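You operate a simulated robot arm through the tools that you are given. There is no shell and no other tool.

You are at the controls of a simulated robot arm. One attempt, no reset.

## Task
Set the gap knob to MID and squeeze rivet two of the green rib.
Fine: knob first; one stroke; then the head under the head gauge must read GOOD; squeezer slide out at the end.
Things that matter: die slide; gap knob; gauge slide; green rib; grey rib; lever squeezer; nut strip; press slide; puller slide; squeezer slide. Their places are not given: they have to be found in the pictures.

Only the result counts: the job must be done as asked and must still hold three seconds after the hand-in. Knocking over, shifting, dropping, spilling or breaking anything else fails it.

## Robot
A 7-joint arm with a two-finger parallel gripper, fixed in place. Base frame: the origin is at the foot of the arm, x ahead of it, y to its left, z up; the work surface is at about z = 0. Readings come in mm, degrees, newtons and seconds.
With the tool pointing down near the work surface it reaches from about 240 to 620 mm from the base axis. Its first joint turns from -66.0 to 66.0 degrees. Payload 2.6 kg.
Tool frame: the origin (TCP) lies between the finger pads and is the grasp point; the fingertips stand 30 mm ahead of it; z points along the fingers, y is the line along which they close. Largest opening 94 mm; finger width 28, thickness 10; the body of the gripper, 50 by 96 mm, starts 55 mm behind the TCP.
Orientation is that of the tool frame in the base frame, as a unit quaternion [x, y, z, w]. With the fingers straight down and closing along the base's y, the tool's x points along the base's -x, its y along +y and its z along -z.

## Interface
- The arm moves only by the tool arm_command. Its argument "steps" is a list of rows, each an object (a shift or turn left out is 0, a gripper value left out holds the last) with "xyz": the shift along the tool's x, y, z in units of 40 mm (1.0 is 40 mm), a list of three; "delta_rot": the turn, a rotation vector about the tool's x, y, z in units of 5 degrees (1.0 is 5 degrees), a list of three; "gripper": the opening, from 0 (shut) to 1 (fully open). In form: [{"xyz": [tx, ty, tz], "delta_rot": [rx, ry, rz], "gripper": gripper}, ...]. A call has 1 to 20 rows; each row shifts and turns the commanded pose from where the row before left it, along the tool's axes as they then stand. A call with a number of a shift or a turn outside -1 to 1 is refused whole. Rows are played at 5 a second. More than 50 mm and 8.6 degrees between two rows, or a gripper value outside its range, and nothing of the call is played. Where a pose cannot be reached the arm comes as near as it can. A force on the tool above 60 N (or 10 N above the force at the start of the call, whichever is more), or a blocked arm, ends the call early, and 0.2 s more pass. The fingers move at their own pace (about 72 mm/s each) and stop on an object; they squeeze with about 28 N. The grip force told is the motor's: it shows also when the fingers shut on nothing. Time passes only in rows, and 0.2 s behind the last, so rows that do not move let the fingers close. The reply holds the time, the measured pose of the TCP, the force on the tool along the base axes, the opening and the grip force, in the units named above and with some noise, with the torque about the TCP (base axes, N m) and any sound that the robot's microphone picked up, and new pictures: "show" is both (left out), scene, wrist or none.
- Cameras (640 x 400 px; columns grow to the right, rows downward): "scene" is fixed at [20, 417.8, 567.7]; the picture's right is [-0.89, -0.45, 0.00], its down [-0.24, 0.48, -0.84] and it looks along [0.38, -0.75, -0.54] (base axes); focal length 214 px, centre (320, 200). "wrist" rides on the gripper at [76, 14, -102] in the tool frame; the picture's right is [-0.18, 0.98, 0.00], its down [-0.75, -0.14, -0.64] and it looks along [-0.63, -0.12, 0.77] (tool axes); focal length 243 px, centre (320, 200).
- probe_pixels(camera, pixels): for up to 12 pixels [column, row] of the newest picture of that camera ("zoom" is the newest enlarged one), the place [x, y, z] in the base frame of the surface seen there, good to about 2 mm. It takes no simulated time.
- inspect(camera, box): a new picture of the part [left, top, right, bottom] of that camera's present view, enlarged. It takes no simulated time.
- finish_job(): hands the job in; it is judged then, once.

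Open the gripper and draw the arm clear of the work before you hand the job in, unless the task says otherwise.

The tools are called after "Request:" as name(argument=value, ...) on one line, values as JSON. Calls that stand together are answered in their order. arm_command: Moves the arm, as the interface text tells. Its arguments: {"type":"object","properties":{"steps":{"type":"array"},"show":{"type":"string","enum":["both","scene","wrist","none"]}},"required":["steps"]} The other tools are called the same way: probe_pixels (camera, pixels) gives the place of the surface under pixels of a picture; inspect (camera, box) takes an enlarged picture of a part of a camera's view; finish_job () hands the job in.

At the start:

```text
clock: 0.0
position: [295.5, -13.0, 447.5]
tcp_rot: [0.0, 1.0, 0.0, 0.0]
force: [-0.1, -0.2, -0.3]
torque: [-0.01, -0.03, 0.06]
width: 93.9
finger_force: 0.1
```

scene: 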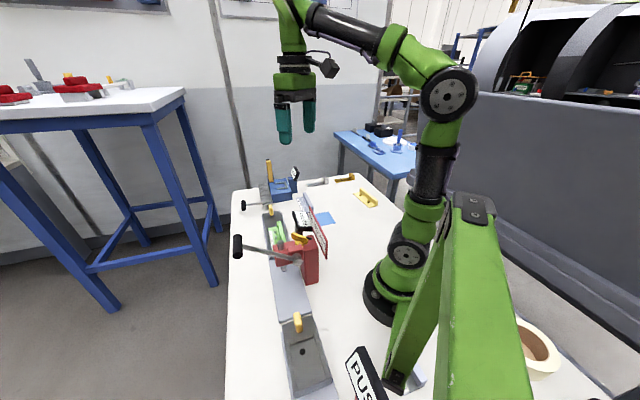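
wrist: 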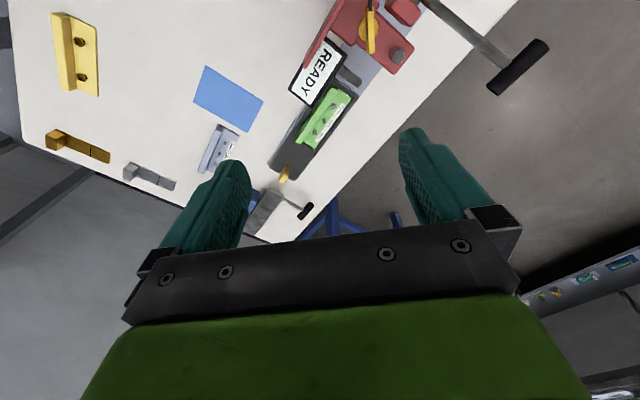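

The first pictures show a row of fixtures along the table's far edge (scene columns 230-330, rows 170-400). I enlarge both views to identify the parts.

Request:
inspect(camera="scene", box=[220, 150, 400, 262])

Request:
inspect(camera="scene", box=[220, 220, 440, 400])

Request:
inspect(camera="wrist", box=[180, 0, 560, 240])

```text
3.56 times, centred on (310, 206) of scene
```

zoom: 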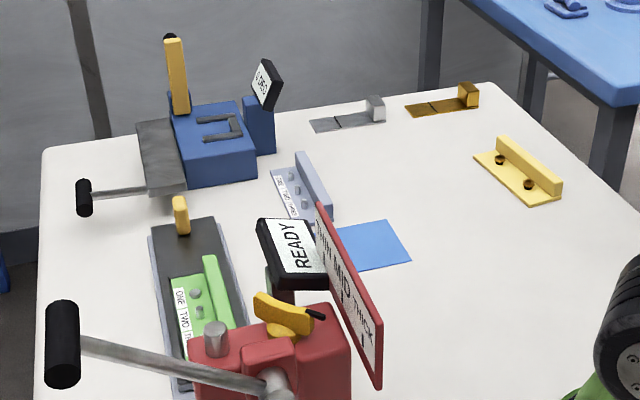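

```text
2.22 times, centred on (330, 310) of scene
```

zoom: 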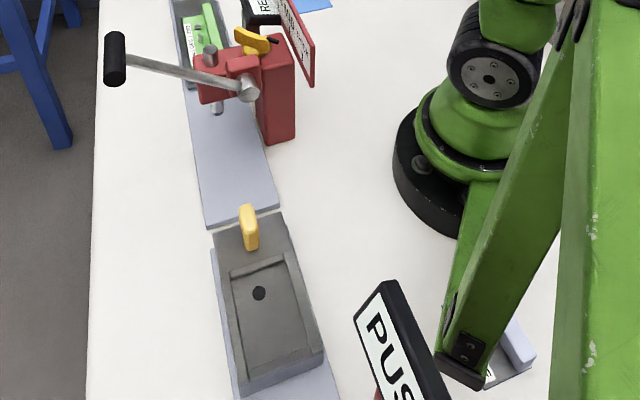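

```text
1.67 times, centred on (370, 120) of wrist
```

zoom: 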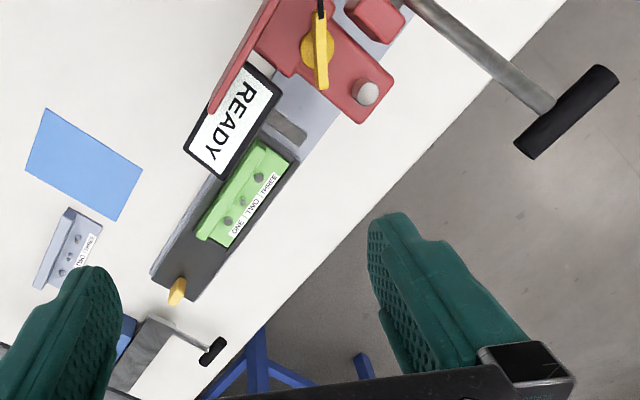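

Now I probe key points: the red squeezer, knob, lever handle, slide knob, green rib, and the other devices.

Request:
probe_pixels(camera="scene", pixels=[[271, 210], [262, 215], [276, 235], [238, 246], [300, 238], [298, 322], [269, 165], [243, 205], [325, 219], [366, 199], [302, 352], [320, 240]])

Request:
inspect(camera="scene", box=[225, 200, 345, 290])

Request:
inspect(camera="scene", box=[330, 310, 580, 400])

Request:
inspect(camera="wrist", box=[10, 0, 300, 240])

```text
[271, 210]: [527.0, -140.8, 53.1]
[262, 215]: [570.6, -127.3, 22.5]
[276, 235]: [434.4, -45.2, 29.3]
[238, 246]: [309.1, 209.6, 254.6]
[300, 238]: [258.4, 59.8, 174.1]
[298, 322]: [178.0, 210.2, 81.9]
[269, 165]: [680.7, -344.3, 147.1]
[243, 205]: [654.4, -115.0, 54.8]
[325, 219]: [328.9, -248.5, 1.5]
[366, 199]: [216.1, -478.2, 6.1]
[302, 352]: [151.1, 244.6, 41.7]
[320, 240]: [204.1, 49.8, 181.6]
```

```text
4.44 times, centred on (285, 245) of scene
```

zoom: 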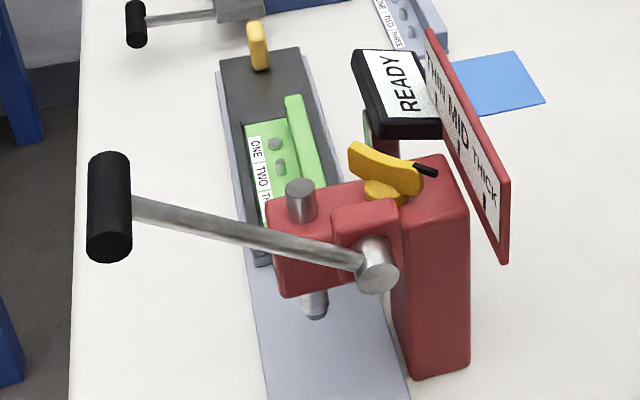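

```text
2.56 times, centred on (455, 355) of scene
```

zoom: 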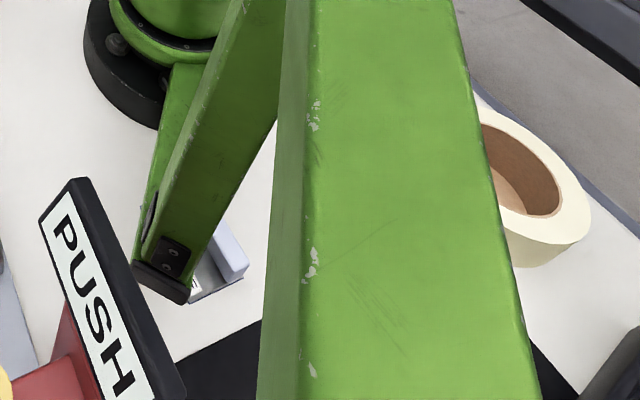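

```text
1.67 times, centred on (155, 120) of wrist
```

zoom: 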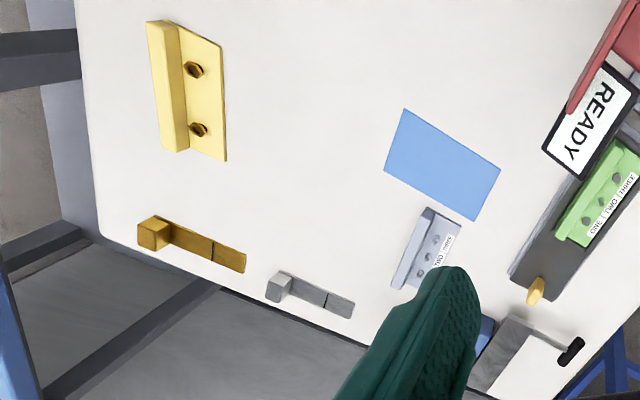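

The lever handle is at about (309, 210, 255) and the green rib near (527, -141, 53). I look closer at the blue device's display, the lower-left device and the table extents.

Request:
inspect(camera="scene", box=[235, 155, 335, 220])

Request:
probe_pixels(camera="scene", pixels=[[233, 190], [228, 380], [372, 178], [268, 318], [281, 326], [270, 300], [313, 313], [286, 375], [329, 383], [360, 370], [285, 190], [293, 173]])

Request:
inspect(camera="scene", box=[255, 300, 425, 400])

```text
6.15 times, centred on (285, 188) of scene
```

zoom: 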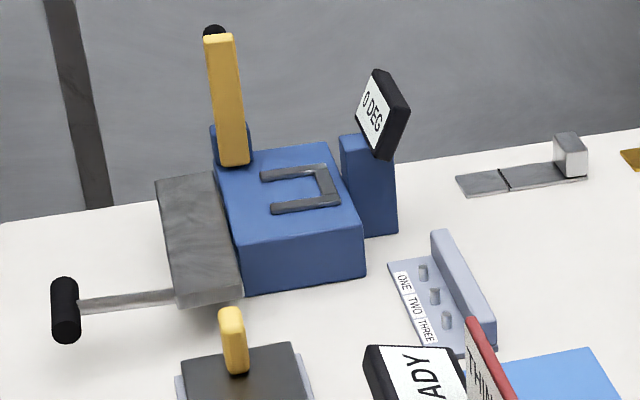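

```text
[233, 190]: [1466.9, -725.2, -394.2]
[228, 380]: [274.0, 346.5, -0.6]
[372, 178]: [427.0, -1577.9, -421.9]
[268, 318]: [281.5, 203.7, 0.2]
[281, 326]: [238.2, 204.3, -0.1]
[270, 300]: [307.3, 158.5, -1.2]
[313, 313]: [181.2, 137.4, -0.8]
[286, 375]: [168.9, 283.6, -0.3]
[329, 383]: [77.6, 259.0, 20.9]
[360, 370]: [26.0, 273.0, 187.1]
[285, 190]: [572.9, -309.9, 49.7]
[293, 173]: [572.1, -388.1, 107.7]
```

```text
3.76 times, centred on (340, 350) of scene
```

zoom: 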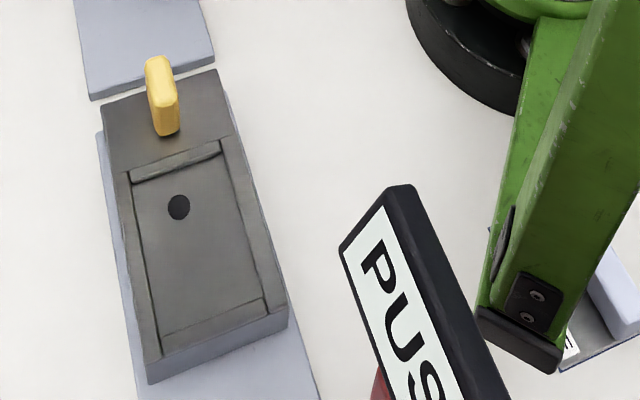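

The blue device shows "0 DEG" (a bender), and another slide station with a red body and "PUSH…" display sits at about (26, 273, 187). I move high to the left and turn the wrist camera towards +y to see what is there.

Request:
arm_command(steps=[{"xyz": [0, 1, 0]}, {"xyz": [0, 1, 0]}, {"xyz": [0, 1, 0]}, {"xyz": [0, 1, 0]}, {"delta_rot": [0, 0, -1]}, {"delta_rot": [0, 0, -1]}, {"delta_rot": [0, 0, -1]}, {"delta_rot": [0, 0, -1]}, {"delta_rot": [0, 0, -1]}, {"delta_rot": [0, 0, -1]}, {"delta_rot": [0, 0, -1]}, {"delta_rot": [0, 0, -1]}, {"delta_rot": [0, 0, -1]}, {"delta_rot": [0, 0, -1]}, {"delta_rot": [0, 0, -1]}, {"delta_rot": [0, 0, -1]}])

```text
clock: 3.4
position: [295.3, 147.6, 447.2]
tcp_rot: [-0.501, 0.865, 0.0, 0.001]
force: [-0.2, 0.8, -0.1]
torque: [-0.01, 0.02, 0.01]
width: 93.9
finger_force: 0.1
```

scene: 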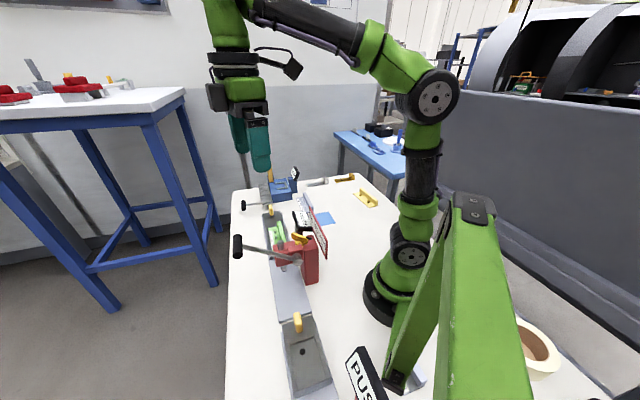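
wrist: 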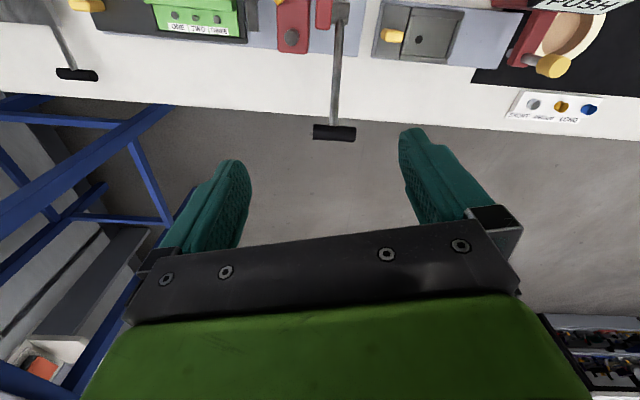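

The wrist view now lines up with the table: green-rib slide at left, squeezer lever at (335,130), the grey slide at (425,35), a "PUSH" press and a rack with "SHORT/…/LONG" at (555,105). I tilt the camera down and turn further to see the rest of the station.

Request:
arm_command(steps=[{"delta_rot": [0, 1, 0]}, {"delta_rot": [0, 1, 0]}, {"delta_rot": [0, 1, 0]}, {"delta_rot": [0, 1, 0]}, {"delta_rot": [0, 1, 0]}, {"delta_rot": [0, 1, 0]}, {"delta_rot": [0, 1, 0]}])

```text
clock: 5.0
position: [300.0, 146.7, 432.6]
tcp_rot: [-0.497, 0.859, -0.05, -0.111]
force: [-0.1, -0.7, 0.6]
torque: [-0.01, 0.03, -0.02]
width: 93.9
finger_force: 0.1
out of reach, approached as far as the arm can: row 3, 4, 5, 6, 7
```

scene: 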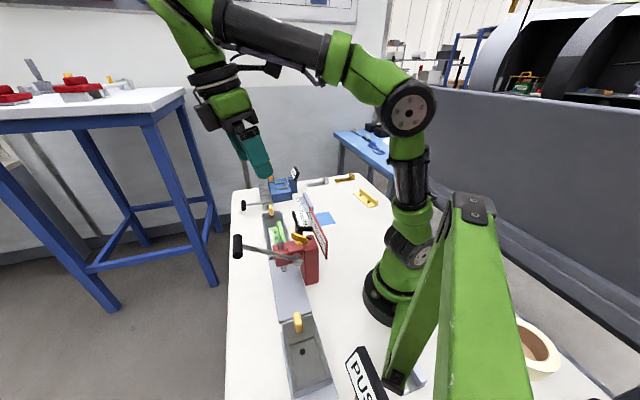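
wrist: 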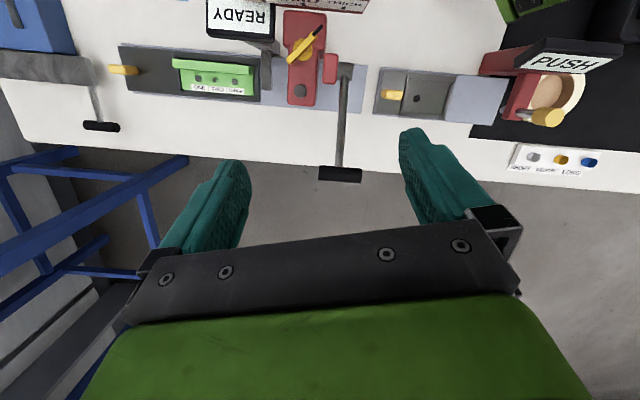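

The view now covers most of the row. I enlarge it in two halves to understand each station.

Request:
inspect(camera="wrist", box=[340, 0, 640, 190])

Request:
inspect(camera="wrist", box=[100, 0, 400, 190])

Request:
probe_pixels(camera="wrist", pixels=[[119, 46], [260, 102], [363, 66], [360, 112], [375, 112], [505, 120], [379, 68], [340, 174], [305, 45], [300, 92], [122, 70], [240, 16]])

```text
2.11 times, centred on (490, 95) of wrist
```

zoom: 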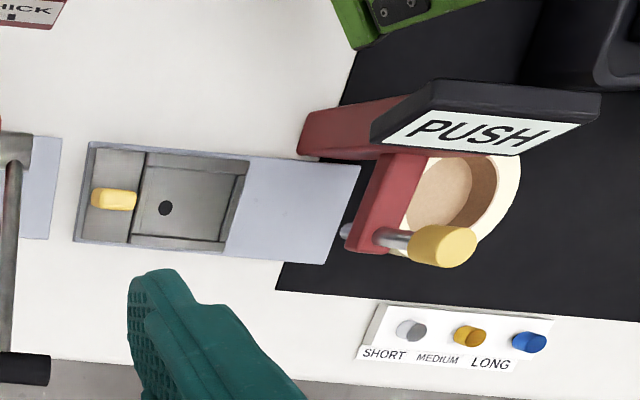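

```text
2.11 times, centred on (250, 95) of wrist
```

zoom: 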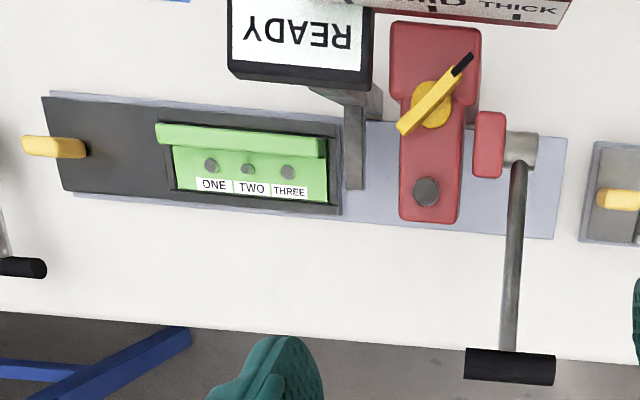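

```text
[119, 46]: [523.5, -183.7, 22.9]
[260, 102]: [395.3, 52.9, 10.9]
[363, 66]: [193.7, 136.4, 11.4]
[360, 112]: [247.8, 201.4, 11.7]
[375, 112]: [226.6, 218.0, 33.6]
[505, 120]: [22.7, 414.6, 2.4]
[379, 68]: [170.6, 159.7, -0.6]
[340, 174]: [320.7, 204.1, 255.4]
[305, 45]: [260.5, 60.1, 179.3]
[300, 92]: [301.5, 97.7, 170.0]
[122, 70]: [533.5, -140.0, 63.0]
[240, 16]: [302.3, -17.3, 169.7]
```

The layout is clear: rail at 45°, squeezer slide with green rib at its far end, gauge arm with "READY" display, then the red squeezer with knob and scale plate, then the PUSH press station. I probe rivets, lever and knob geometry more precisely.

Request:
inspect(camera="wrist", box=[260, 0, 380, 75])

Request:
probe_pixels(camera="wrist", pixels=[[199, 78], [216, 80], [235, 81], [322, 174], [358, 176], [344, 75], [344, 110], [342, 150], [268, 70], [240, 40], [130, 70], [112, 68]])

Request:
probe_pixels(camera="scene", pixels=[[297, 260], [237, 232], [238, 256], [250, 249], [275, 255], [271, 208], [268, 214], [273, 212], [306, 215], [327, 255], [302, 192], [299, 240]])

```text
5.33 times, centred on (320, 38) of wrist
```

zoom: 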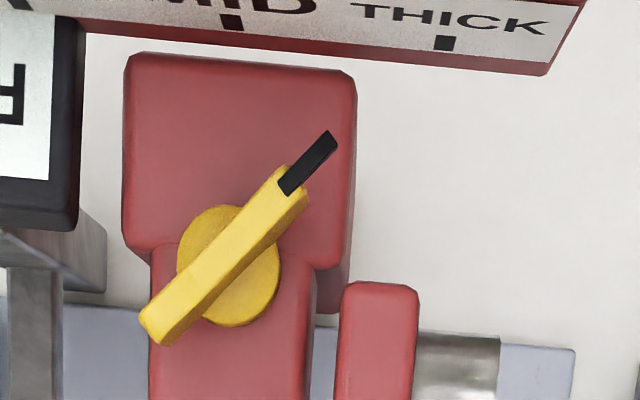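

```text
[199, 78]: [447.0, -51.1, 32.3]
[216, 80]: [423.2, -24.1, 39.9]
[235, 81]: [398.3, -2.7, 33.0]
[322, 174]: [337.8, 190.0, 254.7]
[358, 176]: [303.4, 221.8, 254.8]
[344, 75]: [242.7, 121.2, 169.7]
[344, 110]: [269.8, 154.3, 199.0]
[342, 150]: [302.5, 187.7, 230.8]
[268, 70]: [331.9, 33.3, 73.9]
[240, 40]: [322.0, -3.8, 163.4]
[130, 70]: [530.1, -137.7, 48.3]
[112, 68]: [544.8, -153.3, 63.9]
```

```text
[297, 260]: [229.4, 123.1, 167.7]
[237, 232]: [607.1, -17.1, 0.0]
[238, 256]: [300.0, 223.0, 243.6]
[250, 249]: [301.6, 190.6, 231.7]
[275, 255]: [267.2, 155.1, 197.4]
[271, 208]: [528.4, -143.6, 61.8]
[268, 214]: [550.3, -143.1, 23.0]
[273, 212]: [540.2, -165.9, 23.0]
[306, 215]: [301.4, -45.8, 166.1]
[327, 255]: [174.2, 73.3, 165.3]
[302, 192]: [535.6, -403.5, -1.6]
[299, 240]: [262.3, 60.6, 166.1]
```

Rivet two sits at about (423, -24, 40), the ram at (301, 98, 170), lever handle bar at (320, 205, 255). I measure the knob pointer direction and the scale plate now.

Request:
inspect(camera="wrist", box=[260, 0, 380, 75])

Request:
probe_pixels(camera="zoom", pixels=[[328, 138], [287, 188], [157, 335], [230, 262], [200, 230], [262, 300], [232, 22], [445, 42], [545, 72], [70, 10], [290, 210], [375, 350]])

Request:
probe_pixels(camera="scene", pixels=[[310, 209], [326, 238], [326, 254], [311, 222], [318, 232], [306, 236], [293, 236], [300, 241], [294, 227], [291, 206]])

```text
5.33 times, centred on (320, 38) of wrist
```

zoom: 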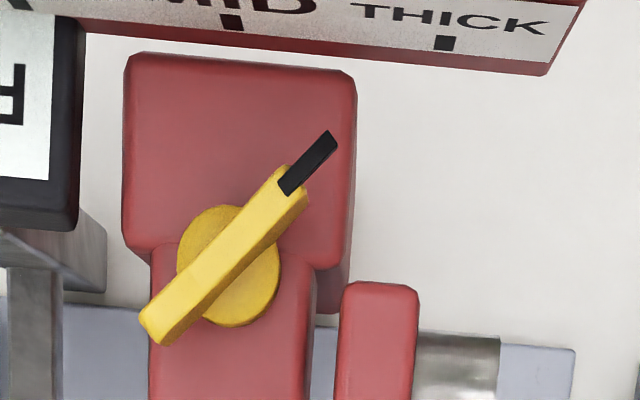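

```text
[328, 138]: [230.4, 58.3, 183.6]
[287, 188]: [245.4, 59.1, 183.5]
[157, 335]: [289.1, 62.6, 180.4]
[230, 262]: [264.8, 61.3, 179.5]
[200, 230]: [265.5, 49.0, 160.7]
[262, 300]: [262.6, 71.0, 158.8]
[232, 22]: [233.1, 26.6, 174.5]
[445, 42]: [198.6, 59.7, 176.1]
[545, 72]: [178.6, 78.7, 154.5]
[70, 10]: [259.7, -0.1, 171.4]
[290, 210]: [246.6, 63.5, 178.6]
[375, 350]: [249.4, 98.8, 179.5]
```

```text
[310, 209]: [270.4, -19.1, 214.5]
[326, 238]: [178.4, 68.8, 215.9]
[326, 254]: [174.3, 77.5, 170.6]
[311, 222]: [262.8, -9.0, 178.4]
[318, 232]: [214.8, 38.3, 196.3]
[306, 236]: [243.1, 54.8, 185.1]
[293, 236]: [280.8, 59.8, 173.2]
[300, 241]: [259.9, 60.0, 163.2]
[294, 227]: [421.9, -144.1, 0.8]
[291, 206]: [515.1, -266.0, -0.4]
```

The pointer runs from (289, 63) to (230, 58), i.e. about 184°, towards THICK; MID lies along 225°. I first undo the tilt step by step to see how the commanded pose behaves after the out-of-reach rows.

Request:
arm_command(steps=[{"delta_rot": [0, -1, 0]}, {"delta_rot": [0, -1, 0]}], show="none")

```text
clock: 5.6
position: [299.2, 145.3, 432.0]
tcp_rot: [-0.5, 0.865, -0.006, -0.035]
force: [-0.6, -0.4, -0.4]
torque: [-0.02, 0.01, 0.01]
width: 94.2
finger_force: 0.0
```

The commanded pose restarts from the reached one. I now level the tool and turn it to −135° about tool z, so the camera would sit behind the rib slide looking toward the squeezer.

Request:
arm_command(steps=[{"delta_rot": [0, -0.8, 0]}, {"delta_rot": [0, 0, -1]}, {"delta_rot": [0, 0, -1]}, {"delta_rot": [0, 0, -1]}, {"delta_rot": [0, 0, -1]}, {"delta_rot": [0, 0, -1]}, {"delta_rot": [0, 0, -1]}, {"delta_rot": [0, 0, -1]}, {"delta_rot": [0, 0, -1]}, {"delta_rot": [0, 0, -1]}, {"delta_rot": [0, 0, -1]}, {"delta_rot": [0, 0, -1]}, {"delta_rot": [0, 0, -1]}, {"delta_rot": [0, 0, -1]}, {"delta_rot": [0, 0, -1]}, {"delta_rot": [0, 0, -1]}])

```text
clock: 9.0
position: [299.7, 144.8, 432.0]
tcp_rot: [0.924, -0.382, -0.012, -0.003]
force: [0.2, -0.1, 0.1]
torque: [-0.02, 0.01, 0.0]
width: 93.9
finger_force: 0.0
```

scene: 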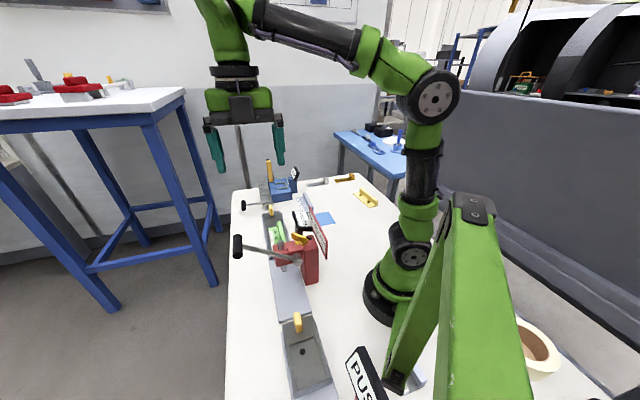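
wrist: 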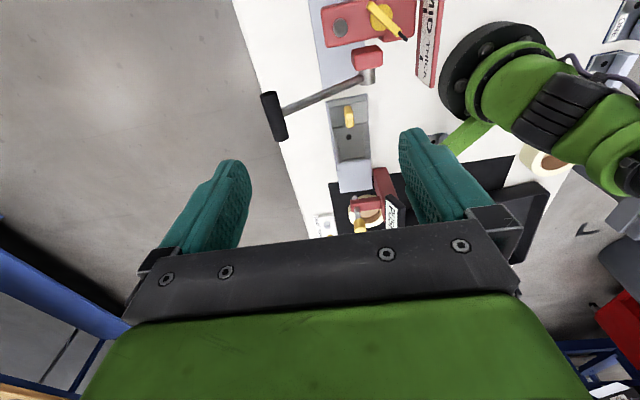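

The −135° orientation is reachable. Now I shift to about (448, −66, 350) so the camera looks from the rib end along the rail at the gauge and squeezer throat.

Request:
arm_command(steps=[{"delta_rot": [0.04, 0.28, 0.02], "xyz": [0.9, 0.16, 0.29]}, {"xyz": [0.906, 0.159, 0.293]}, {"xyz": [0.906, 0.159, 0.293]}, {"xyz": [0.906, 0.159, 0.293]}, {"xyz": [0.906, 0.159, 0.293]}, {"xyz": [0.906, 0.159, 0.293]}, {"xyz": [0.906, 0.159, 0.293]}])

```text
clock: 10.6
position: [447.1, -67.1, 348.7]
tcp_rot: [0.923, -0.384, 0.001, 0.0]
force: [-0.6, 1.1, -0.8]
torque: [0.0, -0.02, 0.0]
width: 94.2
finger_force: 0.1
```

scene: 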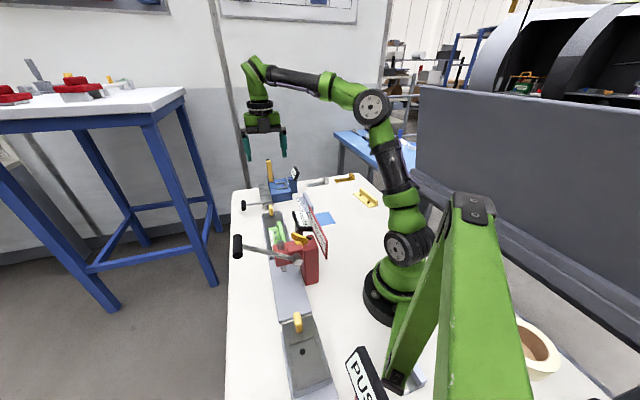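
wrist: 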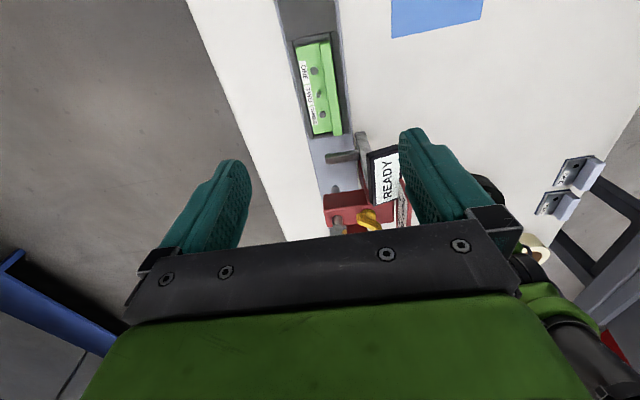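

The rib, gauge arm and READY display show at columns 295-410, rows 30-230. I enlarge and probe them.

Request:
inspect(camera="wrist", box=[280, 120, 420, 240])

Request:
inspect(camera="wrist", box=[260, 0, 420, 140])

Request:
probe_pixels(camera="wrist", pixels=[[316, 71], [319, 94], [323, 117], [342, 157], [330, 158], [355, 155], [337, 190], [341, 222], [345, 60], [346, 130], [322, 160], [332, 182]])

```text
3.33 times, centred on (350, 180) of wrist
```

zoom: 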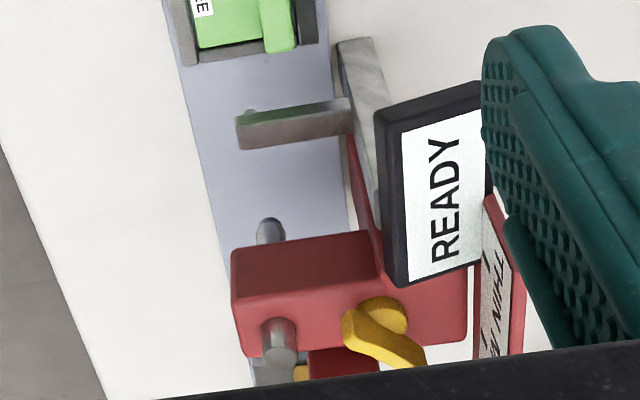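

```text
2.86 times, centred on (340, 70) of wrist
```

zoom: 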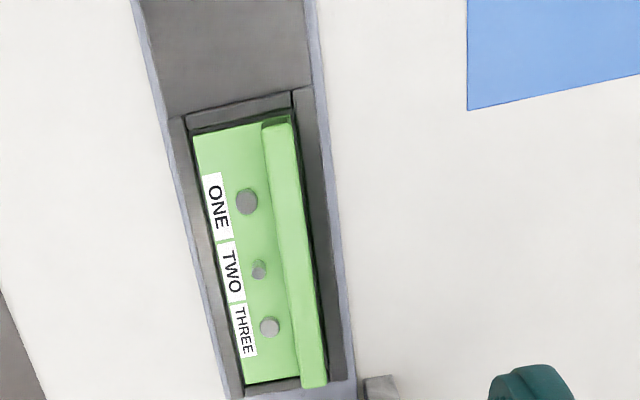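

```text
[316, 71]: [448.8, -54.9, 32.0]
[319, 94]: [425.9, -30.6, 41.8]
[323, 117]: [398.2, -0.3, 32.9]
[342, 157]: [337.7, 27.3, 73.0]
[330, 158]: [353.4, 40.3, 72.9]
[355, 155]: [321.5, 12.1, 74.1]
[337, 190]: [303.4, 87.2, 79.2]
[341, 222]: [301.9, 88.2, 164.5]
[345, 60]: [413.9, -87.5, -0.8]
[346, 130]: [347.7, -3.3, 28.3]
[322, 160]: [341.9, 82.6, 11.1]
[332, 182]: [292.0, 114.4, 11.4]
```

Rivet two is the tall narrow shank (z≈42), one and three are already flattened; gauge arm at s≈−220 along the rail. First the gap knob: I turn the tool back so the fingers close across the knob bar (tool y at about 94°).

Request:
arm_command(steps=[{"delta_rot": [0, 0, 1]}, {"delta_rot": [0, 0, 1]}, {"delta_rot": [0, 0, 1]}, {"delta_rot": [0, 0, 1]}, {"delta_rot": [0, 0, 1]}, {"delta_rot": [0, 0, 1]}, {"delta_rot": [0, 0, 1]}, {"delta_rot": [0, 0, 1]}, {"delta_rot": [0, 0, 1]}, {"delta_rot": [0, 0, 1]}, {"delta_rot": [0, 0, 1]}, {"delta_rot": [0, 0, 1]}, {"delta_rot": [0, 0, 1]}, {"delta_rot": [0, 0, 1]}, {"delta_rot": [0, 0, 1]}, {"delta_rot": [0, 0, 1]}, {"delta_rot": [0, 0, 1]}, {"delta_rot": [0, 0, 1]}, {"delta_rot": [0, 0, 1]}, {"delta_rot": [0, 0, 1]}], show="none")

Request:
arm_command(steps=[{"delta_rot": [0, 0, 1]}, {"delta_rot": [0, 0, 1]}, {"delta_rot": [0, 0, 1]}, {"delta_rot": [0, 0, 1]}, {"delta_rot": [0, 0, 1]}, {"delta_rot": [0, 0, 1]}], show="none")

```text
clock: 14.8
position: [446.2, -64.1, 350.8]
tcp_rot: [-0.299, 0.954, -0.001, 0.0]
force: [-0.1, -0.6, 0.0]
torque: [0.02, 0.04, 0.02]
width: 93.9
finger_force: 0.0
```

```text
clock: 16.2
position: [446.5, -65.5, 350.3]
tcp_rot: [-0.042, 0.999, 0.0, 0.0]
force: [-0.1, -0.5, 0.7]
torque: [-0.02, -0.02, -0.01]
width: 93.8
finger_force: 0.0
```

Tool y is now at about 95°. I move above the knob at (272, 61, 300) with the gripper at ~34 mm and look.

Request:
arm_command(steps=[{"xyz": [0.68, 0.586, 0.2], "gripper": 0.36}, {"xyz": [0.68, 0.586, 0.21]}, {"xyz": [0.68, 0.586, 0.21]}, {"xyz": [0.68, 0.586, 0.21]}, {"xyz": [0.68, 0.586, 0.21]}, {"xyz": [0.68, 0.586, 0.21]}])

```text
clock: 17.6
position: [272.6, 61.7, 299.9]
tcp_rot: [-0.042, 0.999, 0.0, 0.0]
force: [0.2, 0.6, 0.5]
torque: [-0.03, 0.0, -0.03]
width: 33.8
finger_force: 0.0
```

scene: 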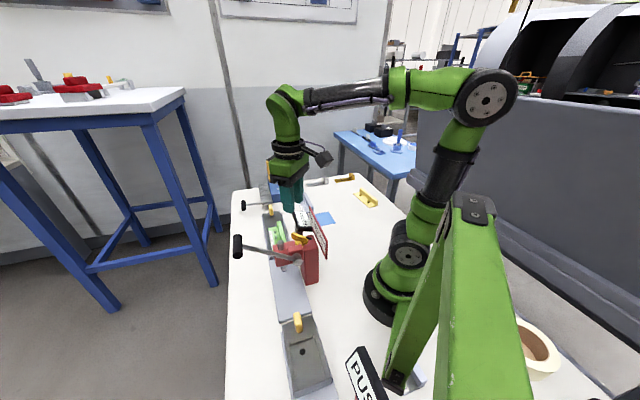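
wrist: 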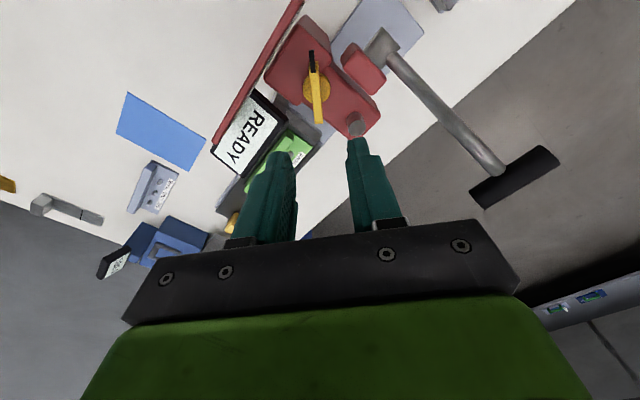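

The knob is at (316,85) in the wrist picture. I enlarge it and probe the bar ends and nearby red block.

Request:
inspect(camera="wrist", box=[260, 20, 400, 150])

Request:
probe_pixels(camera="wrist", pixels=[[312, 53], [312, 68], [321, 122], [317, 90], [329, 88], [303, 88], [343, 48], [355, 42], [360, 92], [357, 128], [384, 72], [312, 75]])

```text
3.08 times, centred on (330, 85) of wrist
```

zoom: 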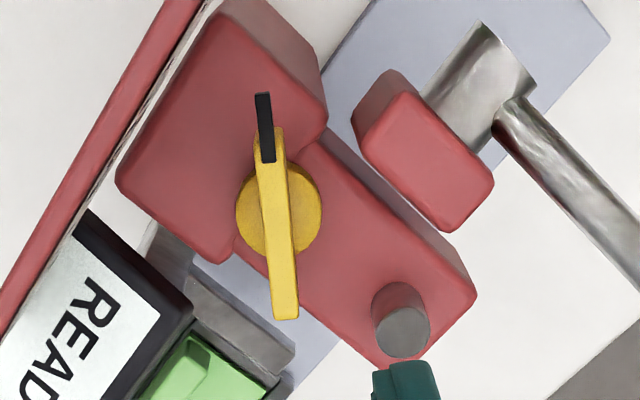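

```text
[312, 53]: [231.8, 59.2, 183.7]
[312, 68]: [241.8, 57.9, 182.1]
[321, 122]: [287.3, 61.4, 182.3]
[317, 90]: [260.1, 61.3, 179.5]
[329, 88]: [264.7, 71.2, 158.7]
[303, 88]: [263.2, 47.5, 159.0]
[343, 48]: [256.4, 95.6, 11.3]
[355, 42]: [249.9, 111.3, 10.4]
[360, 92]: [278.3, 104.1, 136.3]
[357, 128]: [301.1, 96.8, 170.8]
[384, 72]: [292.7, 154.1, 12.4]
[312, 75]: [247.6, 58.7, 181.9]
```

Let me probe the bar's centreline and edges more finely in the enlarged picture, along with the red block's corners.

Request:
probe_pixels(camera="zoom", pixels=[[271, 140], [286, 310], [264, 97], [267, 155], [262, 180], [287, 180], [271, 270], [297, 270], [356, 140], [365, 155], [392, 85], [445, 222]])

```text
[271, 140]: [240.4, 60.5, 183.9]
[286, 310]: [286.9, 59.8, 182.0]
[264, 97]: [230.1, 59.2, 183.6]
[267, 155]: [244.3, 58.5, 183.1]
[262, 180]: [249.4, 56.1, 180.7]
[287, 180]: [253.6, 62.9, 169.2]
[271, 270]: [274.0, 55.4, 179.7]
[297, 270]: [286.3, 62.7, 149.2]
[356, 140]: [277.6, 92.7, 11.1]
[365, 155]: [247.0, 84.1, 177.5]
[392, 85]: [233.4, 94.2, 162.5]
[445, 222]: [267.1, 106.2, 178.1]
```

Bar is along base x at y≈60, x 238–289 (pointer at 180°, i.e. THICK is 45° from MID), about 8 mm wide, top z≈182. I align the tool exactly (tool y = +y), narrow the gripper to ~26 mm and descend to z≈225 for a check.

Request:
arm_command(steps=[{"delta_rot": [0, 0, 0.96], "gripper": 0.28}, {"xyz": [0.065, -0.043, 0.6]}, {"xyz": [0, 0, 0.6]}, {"xyz": [0, 0, 0.6]}, {"xyz": [0, 0, 0.07]}])

```text
clock: 18.8
position: [268.2, 59.0, 223.4]
tcp_rot: [-0.001, 1.0, 0.0, 0.001]
force: [-0.7, 0.0, -1.1]
torque: [-0.02, -0.02, 0.0]
width: 26.2
finger_force: 0.1
```

scene: 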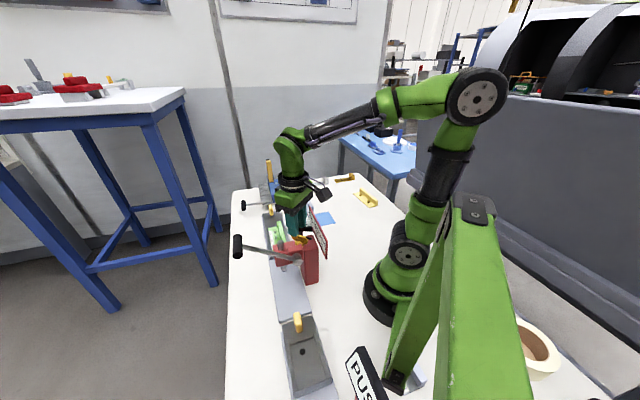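
wrist: 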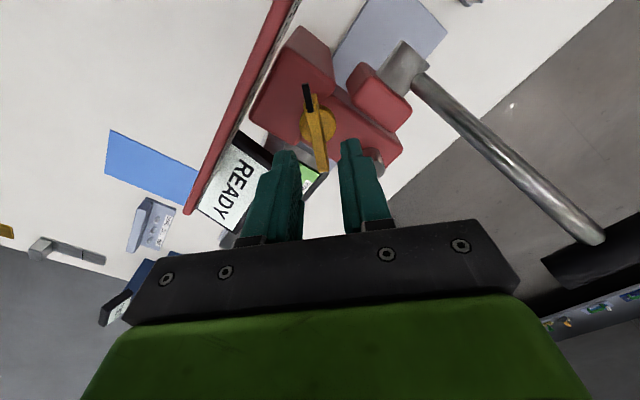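

The bar lies between the fingers at (315,125). I enlarge to check lateral alignment before the final descent.

Request:
inspect(camera="wrist", box=[240, 60, 420, 200])

Request:
probe_pixels(camera="wrist", pixels=[[306, 88], [308, 108], [313, 120], [321, 158], [325, 170], [302, 122], [334, 122], [345, 80], [365, 100], [347, 142], [290, 155]])

```text
2.86 times, centred on (330, 130) of wrist
```

zoom: 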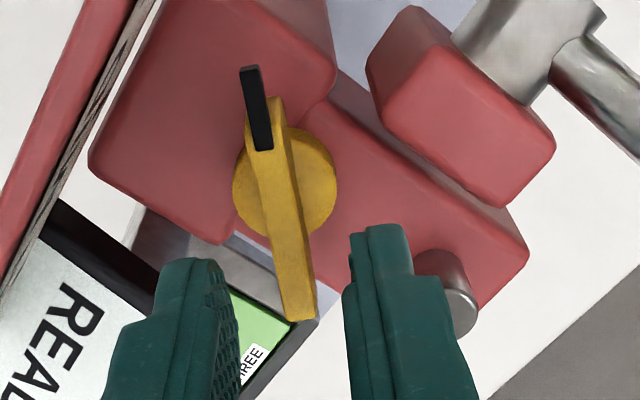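

```text
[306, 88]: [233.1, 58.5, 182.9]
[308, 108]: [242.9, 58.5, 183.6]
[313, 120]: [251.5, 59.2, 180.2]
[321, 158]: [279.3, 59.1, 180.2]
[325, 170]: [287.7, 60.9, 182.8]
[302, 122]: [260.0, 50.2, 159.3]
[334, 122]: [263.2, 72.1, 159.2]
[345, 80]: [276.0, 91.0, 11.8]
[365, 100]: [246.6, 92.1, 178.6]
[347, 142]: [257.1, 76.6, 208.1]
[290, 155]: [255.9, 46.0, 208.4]
```

Bar is centred between the pads (y≈59.5, pads 46…72). I descend to z≈194 and close on the bar.

Request:
arm_command(steps=[{"xyz": [-0.045, 0.015, 0.25]}, {"xyz": [0, 0, 0.25]}, {"xyz": [0, 0, 0.23]}, {"gripper": 0.0}, {"gripper": 0.0}, {"gripper": 0.0}])

```text
clock: 20.2
position: [271.1, 58.2, 196.1]
tcp_rot: [0.0, 1.0, -0.003, 0.001]
force: [-1.7, -16.1, 4.1]
torque: [-0.12, 0.08, 0.1]
width: 7.9
finger_force: 42.0
```

scene: 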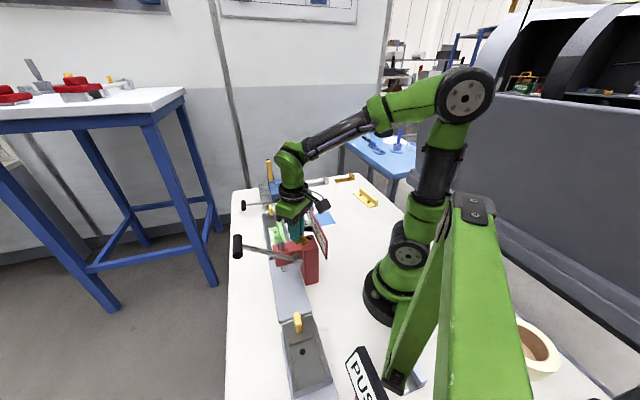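
wrist: 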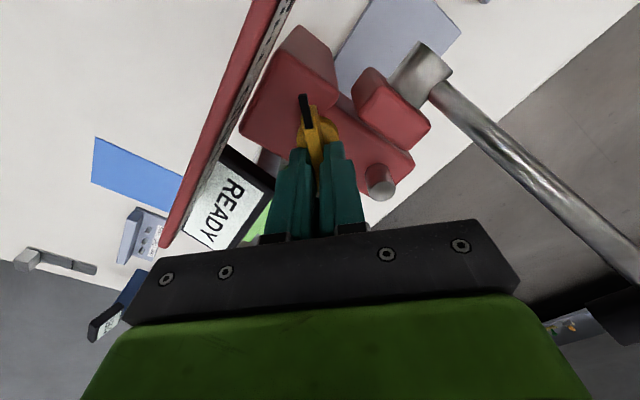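

Gripped at 7.9 mm width. I now rotate the knob 45° counter-clockwise (seen from above) about its centre, with small arc corrections since I hold it 7 mm off the axis.

Request:
arm_command(steps=[{"xyz": [0, -0.02, 0], "delta_rot": [0, 0, 0]}, {"xyz": [0, 0.0155, 0], "delta_rot": [0, 0, -1]}, {"xyz": [0, 0.0155, 0], "delta_rot": [0, 0, -1]}, {"xyz": [0, 0.0155, 0], "delta_rot": [0, 0, -1]}])

```text
clock: 21.2
position: [271.5, 60.7, 195.2]
tcp_rot: [-0.133, 0.991, -0.001, 0.002]
force: [13.5, -14.6, -11.1]
torque: [0.1, -0.94, 0.12]
width: 8.0
finger_force: 41.7
```

scene: 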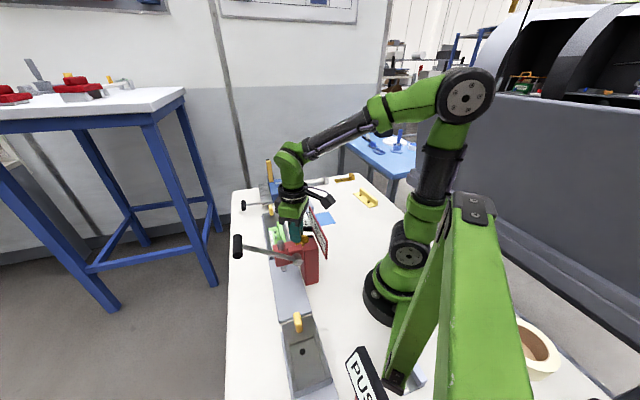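
wrist: 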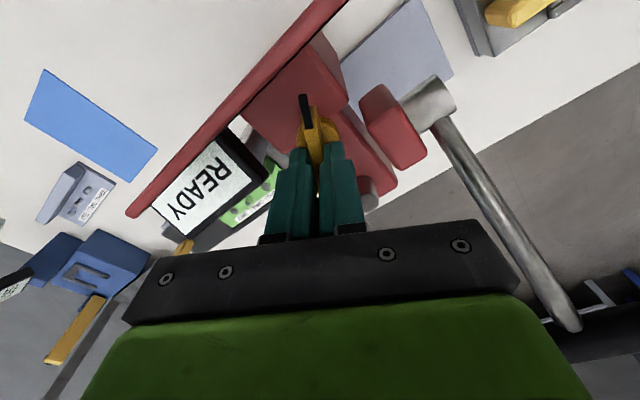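

The pointer follows (turned ~15°). Small side forces of ~15 N appear, so I relax the position by about 1 mm and continue the turn by another 30°.

Request:
arm_command(steps=[{"xyz": [-0.018, -0.015, 0], "delta_rot": [0, 0, -1]}, {"xyz": [0, 0.0155, 0], "delta_rot": [0, 0, -1]}, {"xyz": [0, 0.0155, 0], "delta_rot": [0, 0, -1]}])

```text
clock: 22.0
position: [270.4, 63.0, 195.7]
tcp_rot: [-0.259, 0.966, 0.0, 0.0]
force: [-6.0, -2.6, 3.6]
torque: [0.49, -1.15, 0.0]
width: 7.9
finger_force: 42.0
```

scene: 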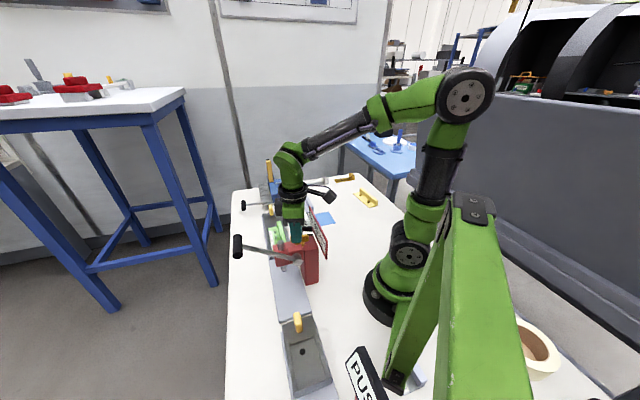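
wrist: 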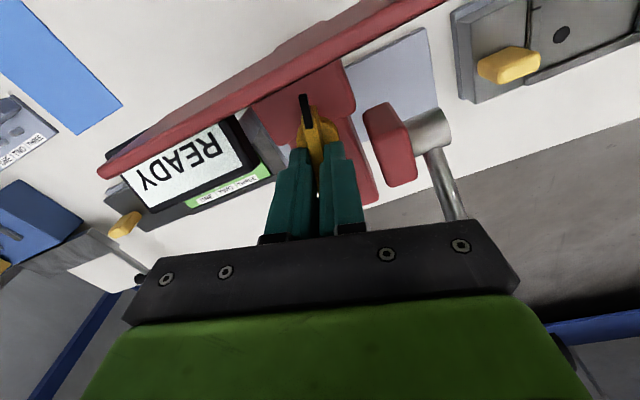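

Now 30° turned with low forces. I continue the last 15°.

Request:
arm_command(steps=[{"xyz": [0, 0.0155, 0], "delta_rot": [0, 0, -1]}, {"xyz": [0, 0.0155, 0], "delta_rot": [0, 0, -1]}, {"xyz": [0, 0.0155, 0], "delta_rot": [0, 0, -1]}, {}])

```text
clock: 23.0
position: [268.7, 64.9, 195.8]
tcp_rot: [-0.383, 0.924, 0.001, 0.001]
force: [-15.5, 4.9, 31.9]
torque: [-0.38, 0.74, -0.11]
width: 7.7
finger_force: 42.5
```

scene: 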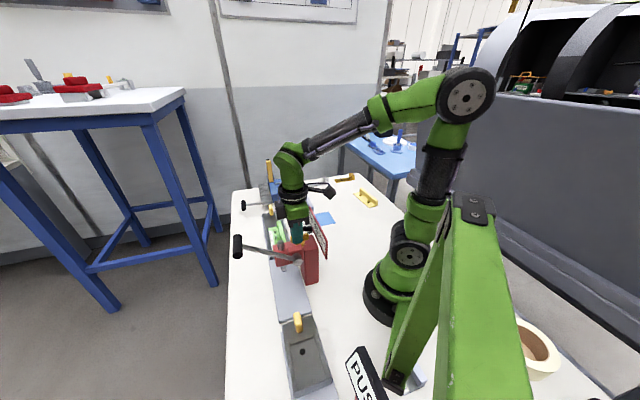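
wrist: 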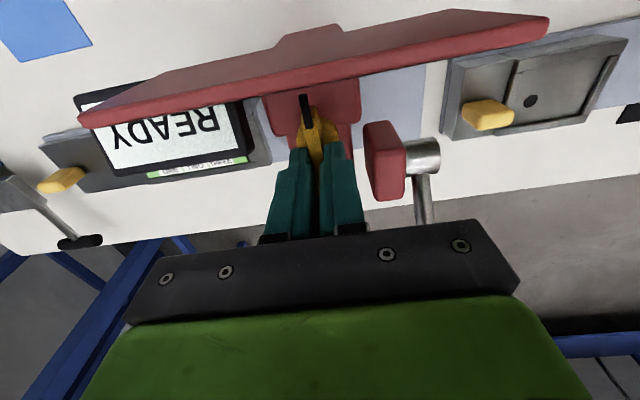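

The pointer now points straight towards the scale plate. I release gently (to ~22 mm) and lift straight up to check it.

Request:
arm_command(steps=[{"gripper": 0.235}, {"gripper": 0.235}, {"xyz": [0, 0, -0.3]}, {"xyz": [0, 0, -0.5]}, {"xyz": [0, 0, -0.8]}, {"xyz": [0, 0, -0.8]}, {"xyz": [0, 0, -0.8]}])

```text
clock: 24.6
position: [269.5, 63.6, 325.4]
tcp_rot: [-0.383, 0.924, -0.001, 0.0]
force: [-0.1, -0.6, 0.8]
torque: [-0.02, 0.01, -0.01]
width: 22.2
finger_force: 0.1
```

scene: 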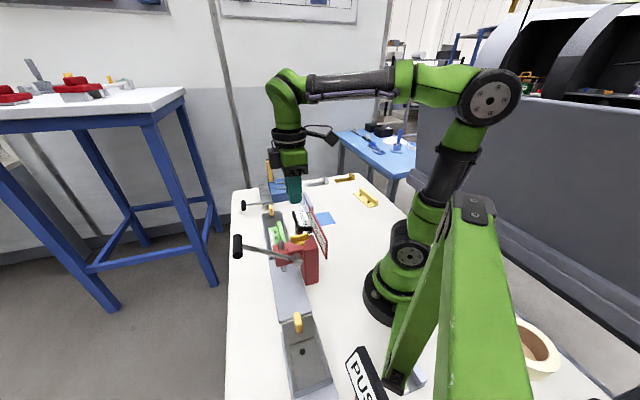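
wrist: 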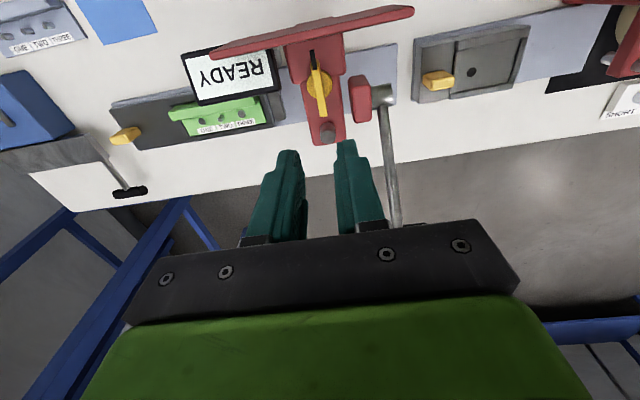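

Released and lifted without dragging. I check the pointer against the scale plate in both views.

Request:
inspect(camera="wrist", box=[260, 10, 380, 150])

Request:
inspect(camera="scene", box=[280, 200, 335, 262])

Request:
probe_pixels(camera="wrist", pixels=[[312, 52], [312, 66], [323, 113], [322, 108], [313, 73], [318, 85], [328, 133]])

```text
2.86 times, centred on (320, 80) of wrist
```

zoom: 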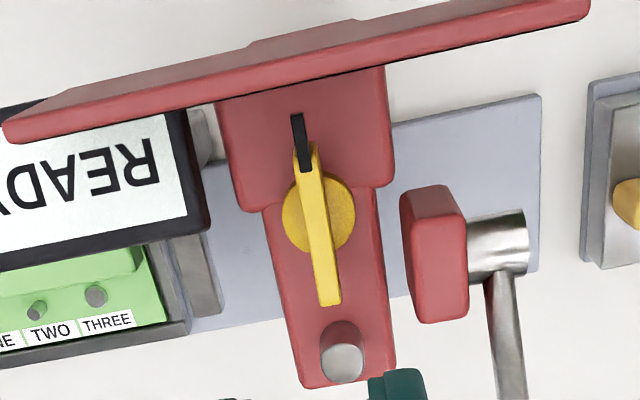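

```text
6.45 times, centred on (308, 231) of scene
```

zoom: 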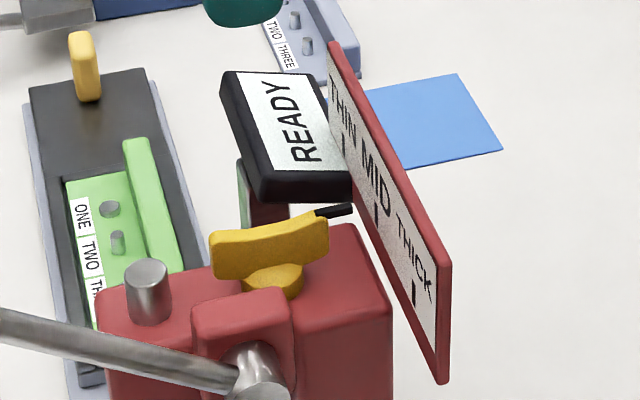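

```text
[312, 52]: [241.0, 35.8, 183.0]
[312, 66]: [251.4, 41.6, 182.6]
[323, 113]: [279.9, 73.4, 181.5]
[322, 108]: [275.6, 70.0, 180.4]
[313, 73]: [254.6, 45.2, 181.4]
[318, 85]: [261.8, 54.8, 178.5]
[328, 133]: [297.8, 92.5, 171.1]
```

Pointer tip (241, 36), tail (280, 73): direction ≈224°, at MID. Next the slide: I turn the tool to −135° (camera trailing behind the slide) at this safe height.

Request:
arm_command(steps=[{"delta_rot": [0, 0, -1]}, {"delta_rot": [0, 0, -1]}, {"delta_rot": [0, 0, -1]}, {"delta_rot": [0, 0, -1]}, {"delta_rot": [0, 0, -1]}, {"delta_rot": [0, 0, -1]}, {"delta_rot": [0, 0, -1]}, {"delta_rot": [0, 0, -1]}, {"delta_rot": [0, 0, -1]}, {"delta_rot": [0, 0, -1]}, {"delta_rot": [0, 0, -1]}, {"delta_rot": [0, 0, -1]}, {"delta_rot": [0, 0, -1]}, {"delta_rot": [0, 0, -1]}, {"delta_rot": [0, 0, -1]}, {"delta_rot": [0, 0, -1]}, {"delta_rot": [0, 0, -1]}, {"delta_rot": [0, 0, -1]}], show="none")

```text
clock: 28.4
position: [270.0, 63.0, 321.3]
tcp_rot: [0.924, -0.381, 0.001, -0.001]
force: [-0.2, -0.3, -0.9]
torque: [0.0, 0.0, -0.01]
width: 22.2
finger_force: 0.1
```

Orientation is right. I now travel along the rail to above the slide's yellow knob at about (532, −141), coming down to z≈200.

Request:
arm_command(steps=[{"xyz": [0.9175, -0.1136, 0.1], "gripper": 0.4}, {"xyz": [0.9175, -0.1136, 0.2]}, {"xyz": [0.9175, -0.1136, 0.38]}, {"xyz": [0.9175, -0.1136, 0.38]}, {"xyz": [0.9175, -0.1136, 0.38]}, {"xyz": [0.9175, -0.1136, 0.38]}, {"xyz": [0.9175, -0.1136, 0.38]}, {"xyz": [0.9175, -0.1136, 0.38]}, {"xyz": [0.9175, -0.1136, 0.38]}])

```text
clock: 30.4
position: [532.4, -143.7, 204.6]
tcp_rot: [0.924, -0.382, 0.001, 0.0]
force: [-0.1, 0.2, -0.1]
torque: [-0.02, -0.01, 0.0]
width: 37.5
finger_force: 0.0
```

scene: 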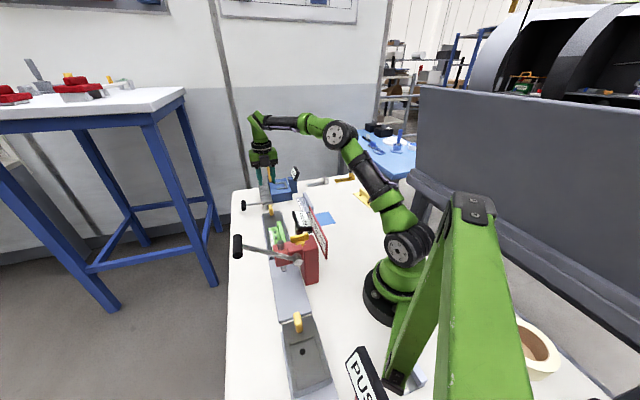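
wrist: 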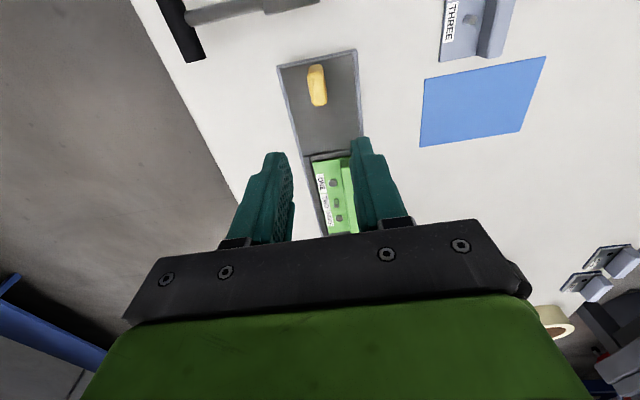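

The slide knob shows at (317,85). I enlarge and probe it.

Request:
inspect(camera="wrist", box=[250, 30, 390, 240])

Request:
probe_pixels(camera="wrist", pixels=[[315, 70], [308, 80], [323, 80], [319, 100], [311, 103], [326, 103], [279, 69], [355, 51], [310, 156], [333, 182], [335, 202], [339, 218]])

```text
1.90 times, centred on (320, 135) of wrist
```

zoom: 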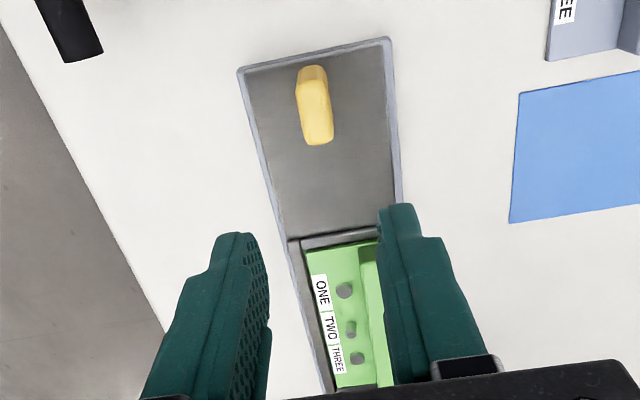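

```text
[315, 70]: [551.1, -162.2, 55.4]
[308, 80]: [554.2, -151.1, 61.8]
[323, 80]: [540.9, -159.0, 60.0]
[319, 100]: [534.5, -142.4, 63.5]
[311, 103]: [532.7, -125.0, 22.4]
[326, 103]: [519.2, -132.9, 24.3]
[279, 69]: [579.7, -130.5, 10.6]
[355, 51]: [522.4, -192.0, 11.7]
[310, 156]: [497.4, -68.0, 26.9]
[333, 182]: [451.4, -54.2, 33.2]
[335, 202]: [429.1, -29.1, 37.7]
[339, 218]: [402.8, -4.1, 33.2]
```

The knob top is about 31 mm along the rail and 14 mm wide, centred near (540.6, −148.1), top z≈63. I move over it and down to z≈95 for a check.

Request:
arm_command(steps=[{"xyz": [0.2225, -0.0675, 0.8]}, {"xyz": [0, 0, 0.9]}, {"xyz": [0, 0, 0.95]}, {}], show="wrist")

```text
clock: 31.4
position: [540.3, -145.5, 95.1]
tcp_rot: [0.924, -0.382, 0.001, 0.0]
force: [0.3, -0.5, -0.1]
torque: [0.0, 0.01, -0.01]
width: 37.3
finger_force: 0.0
```

wrist: 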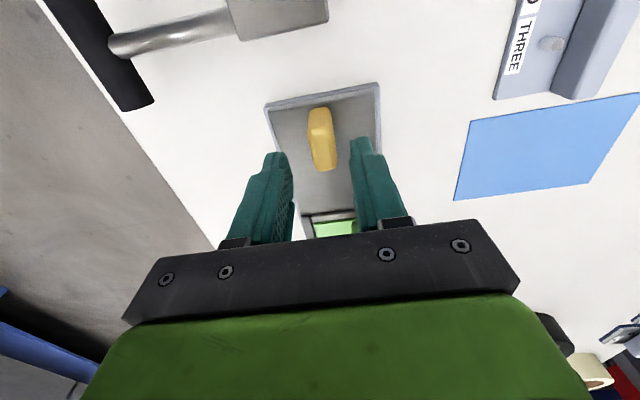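

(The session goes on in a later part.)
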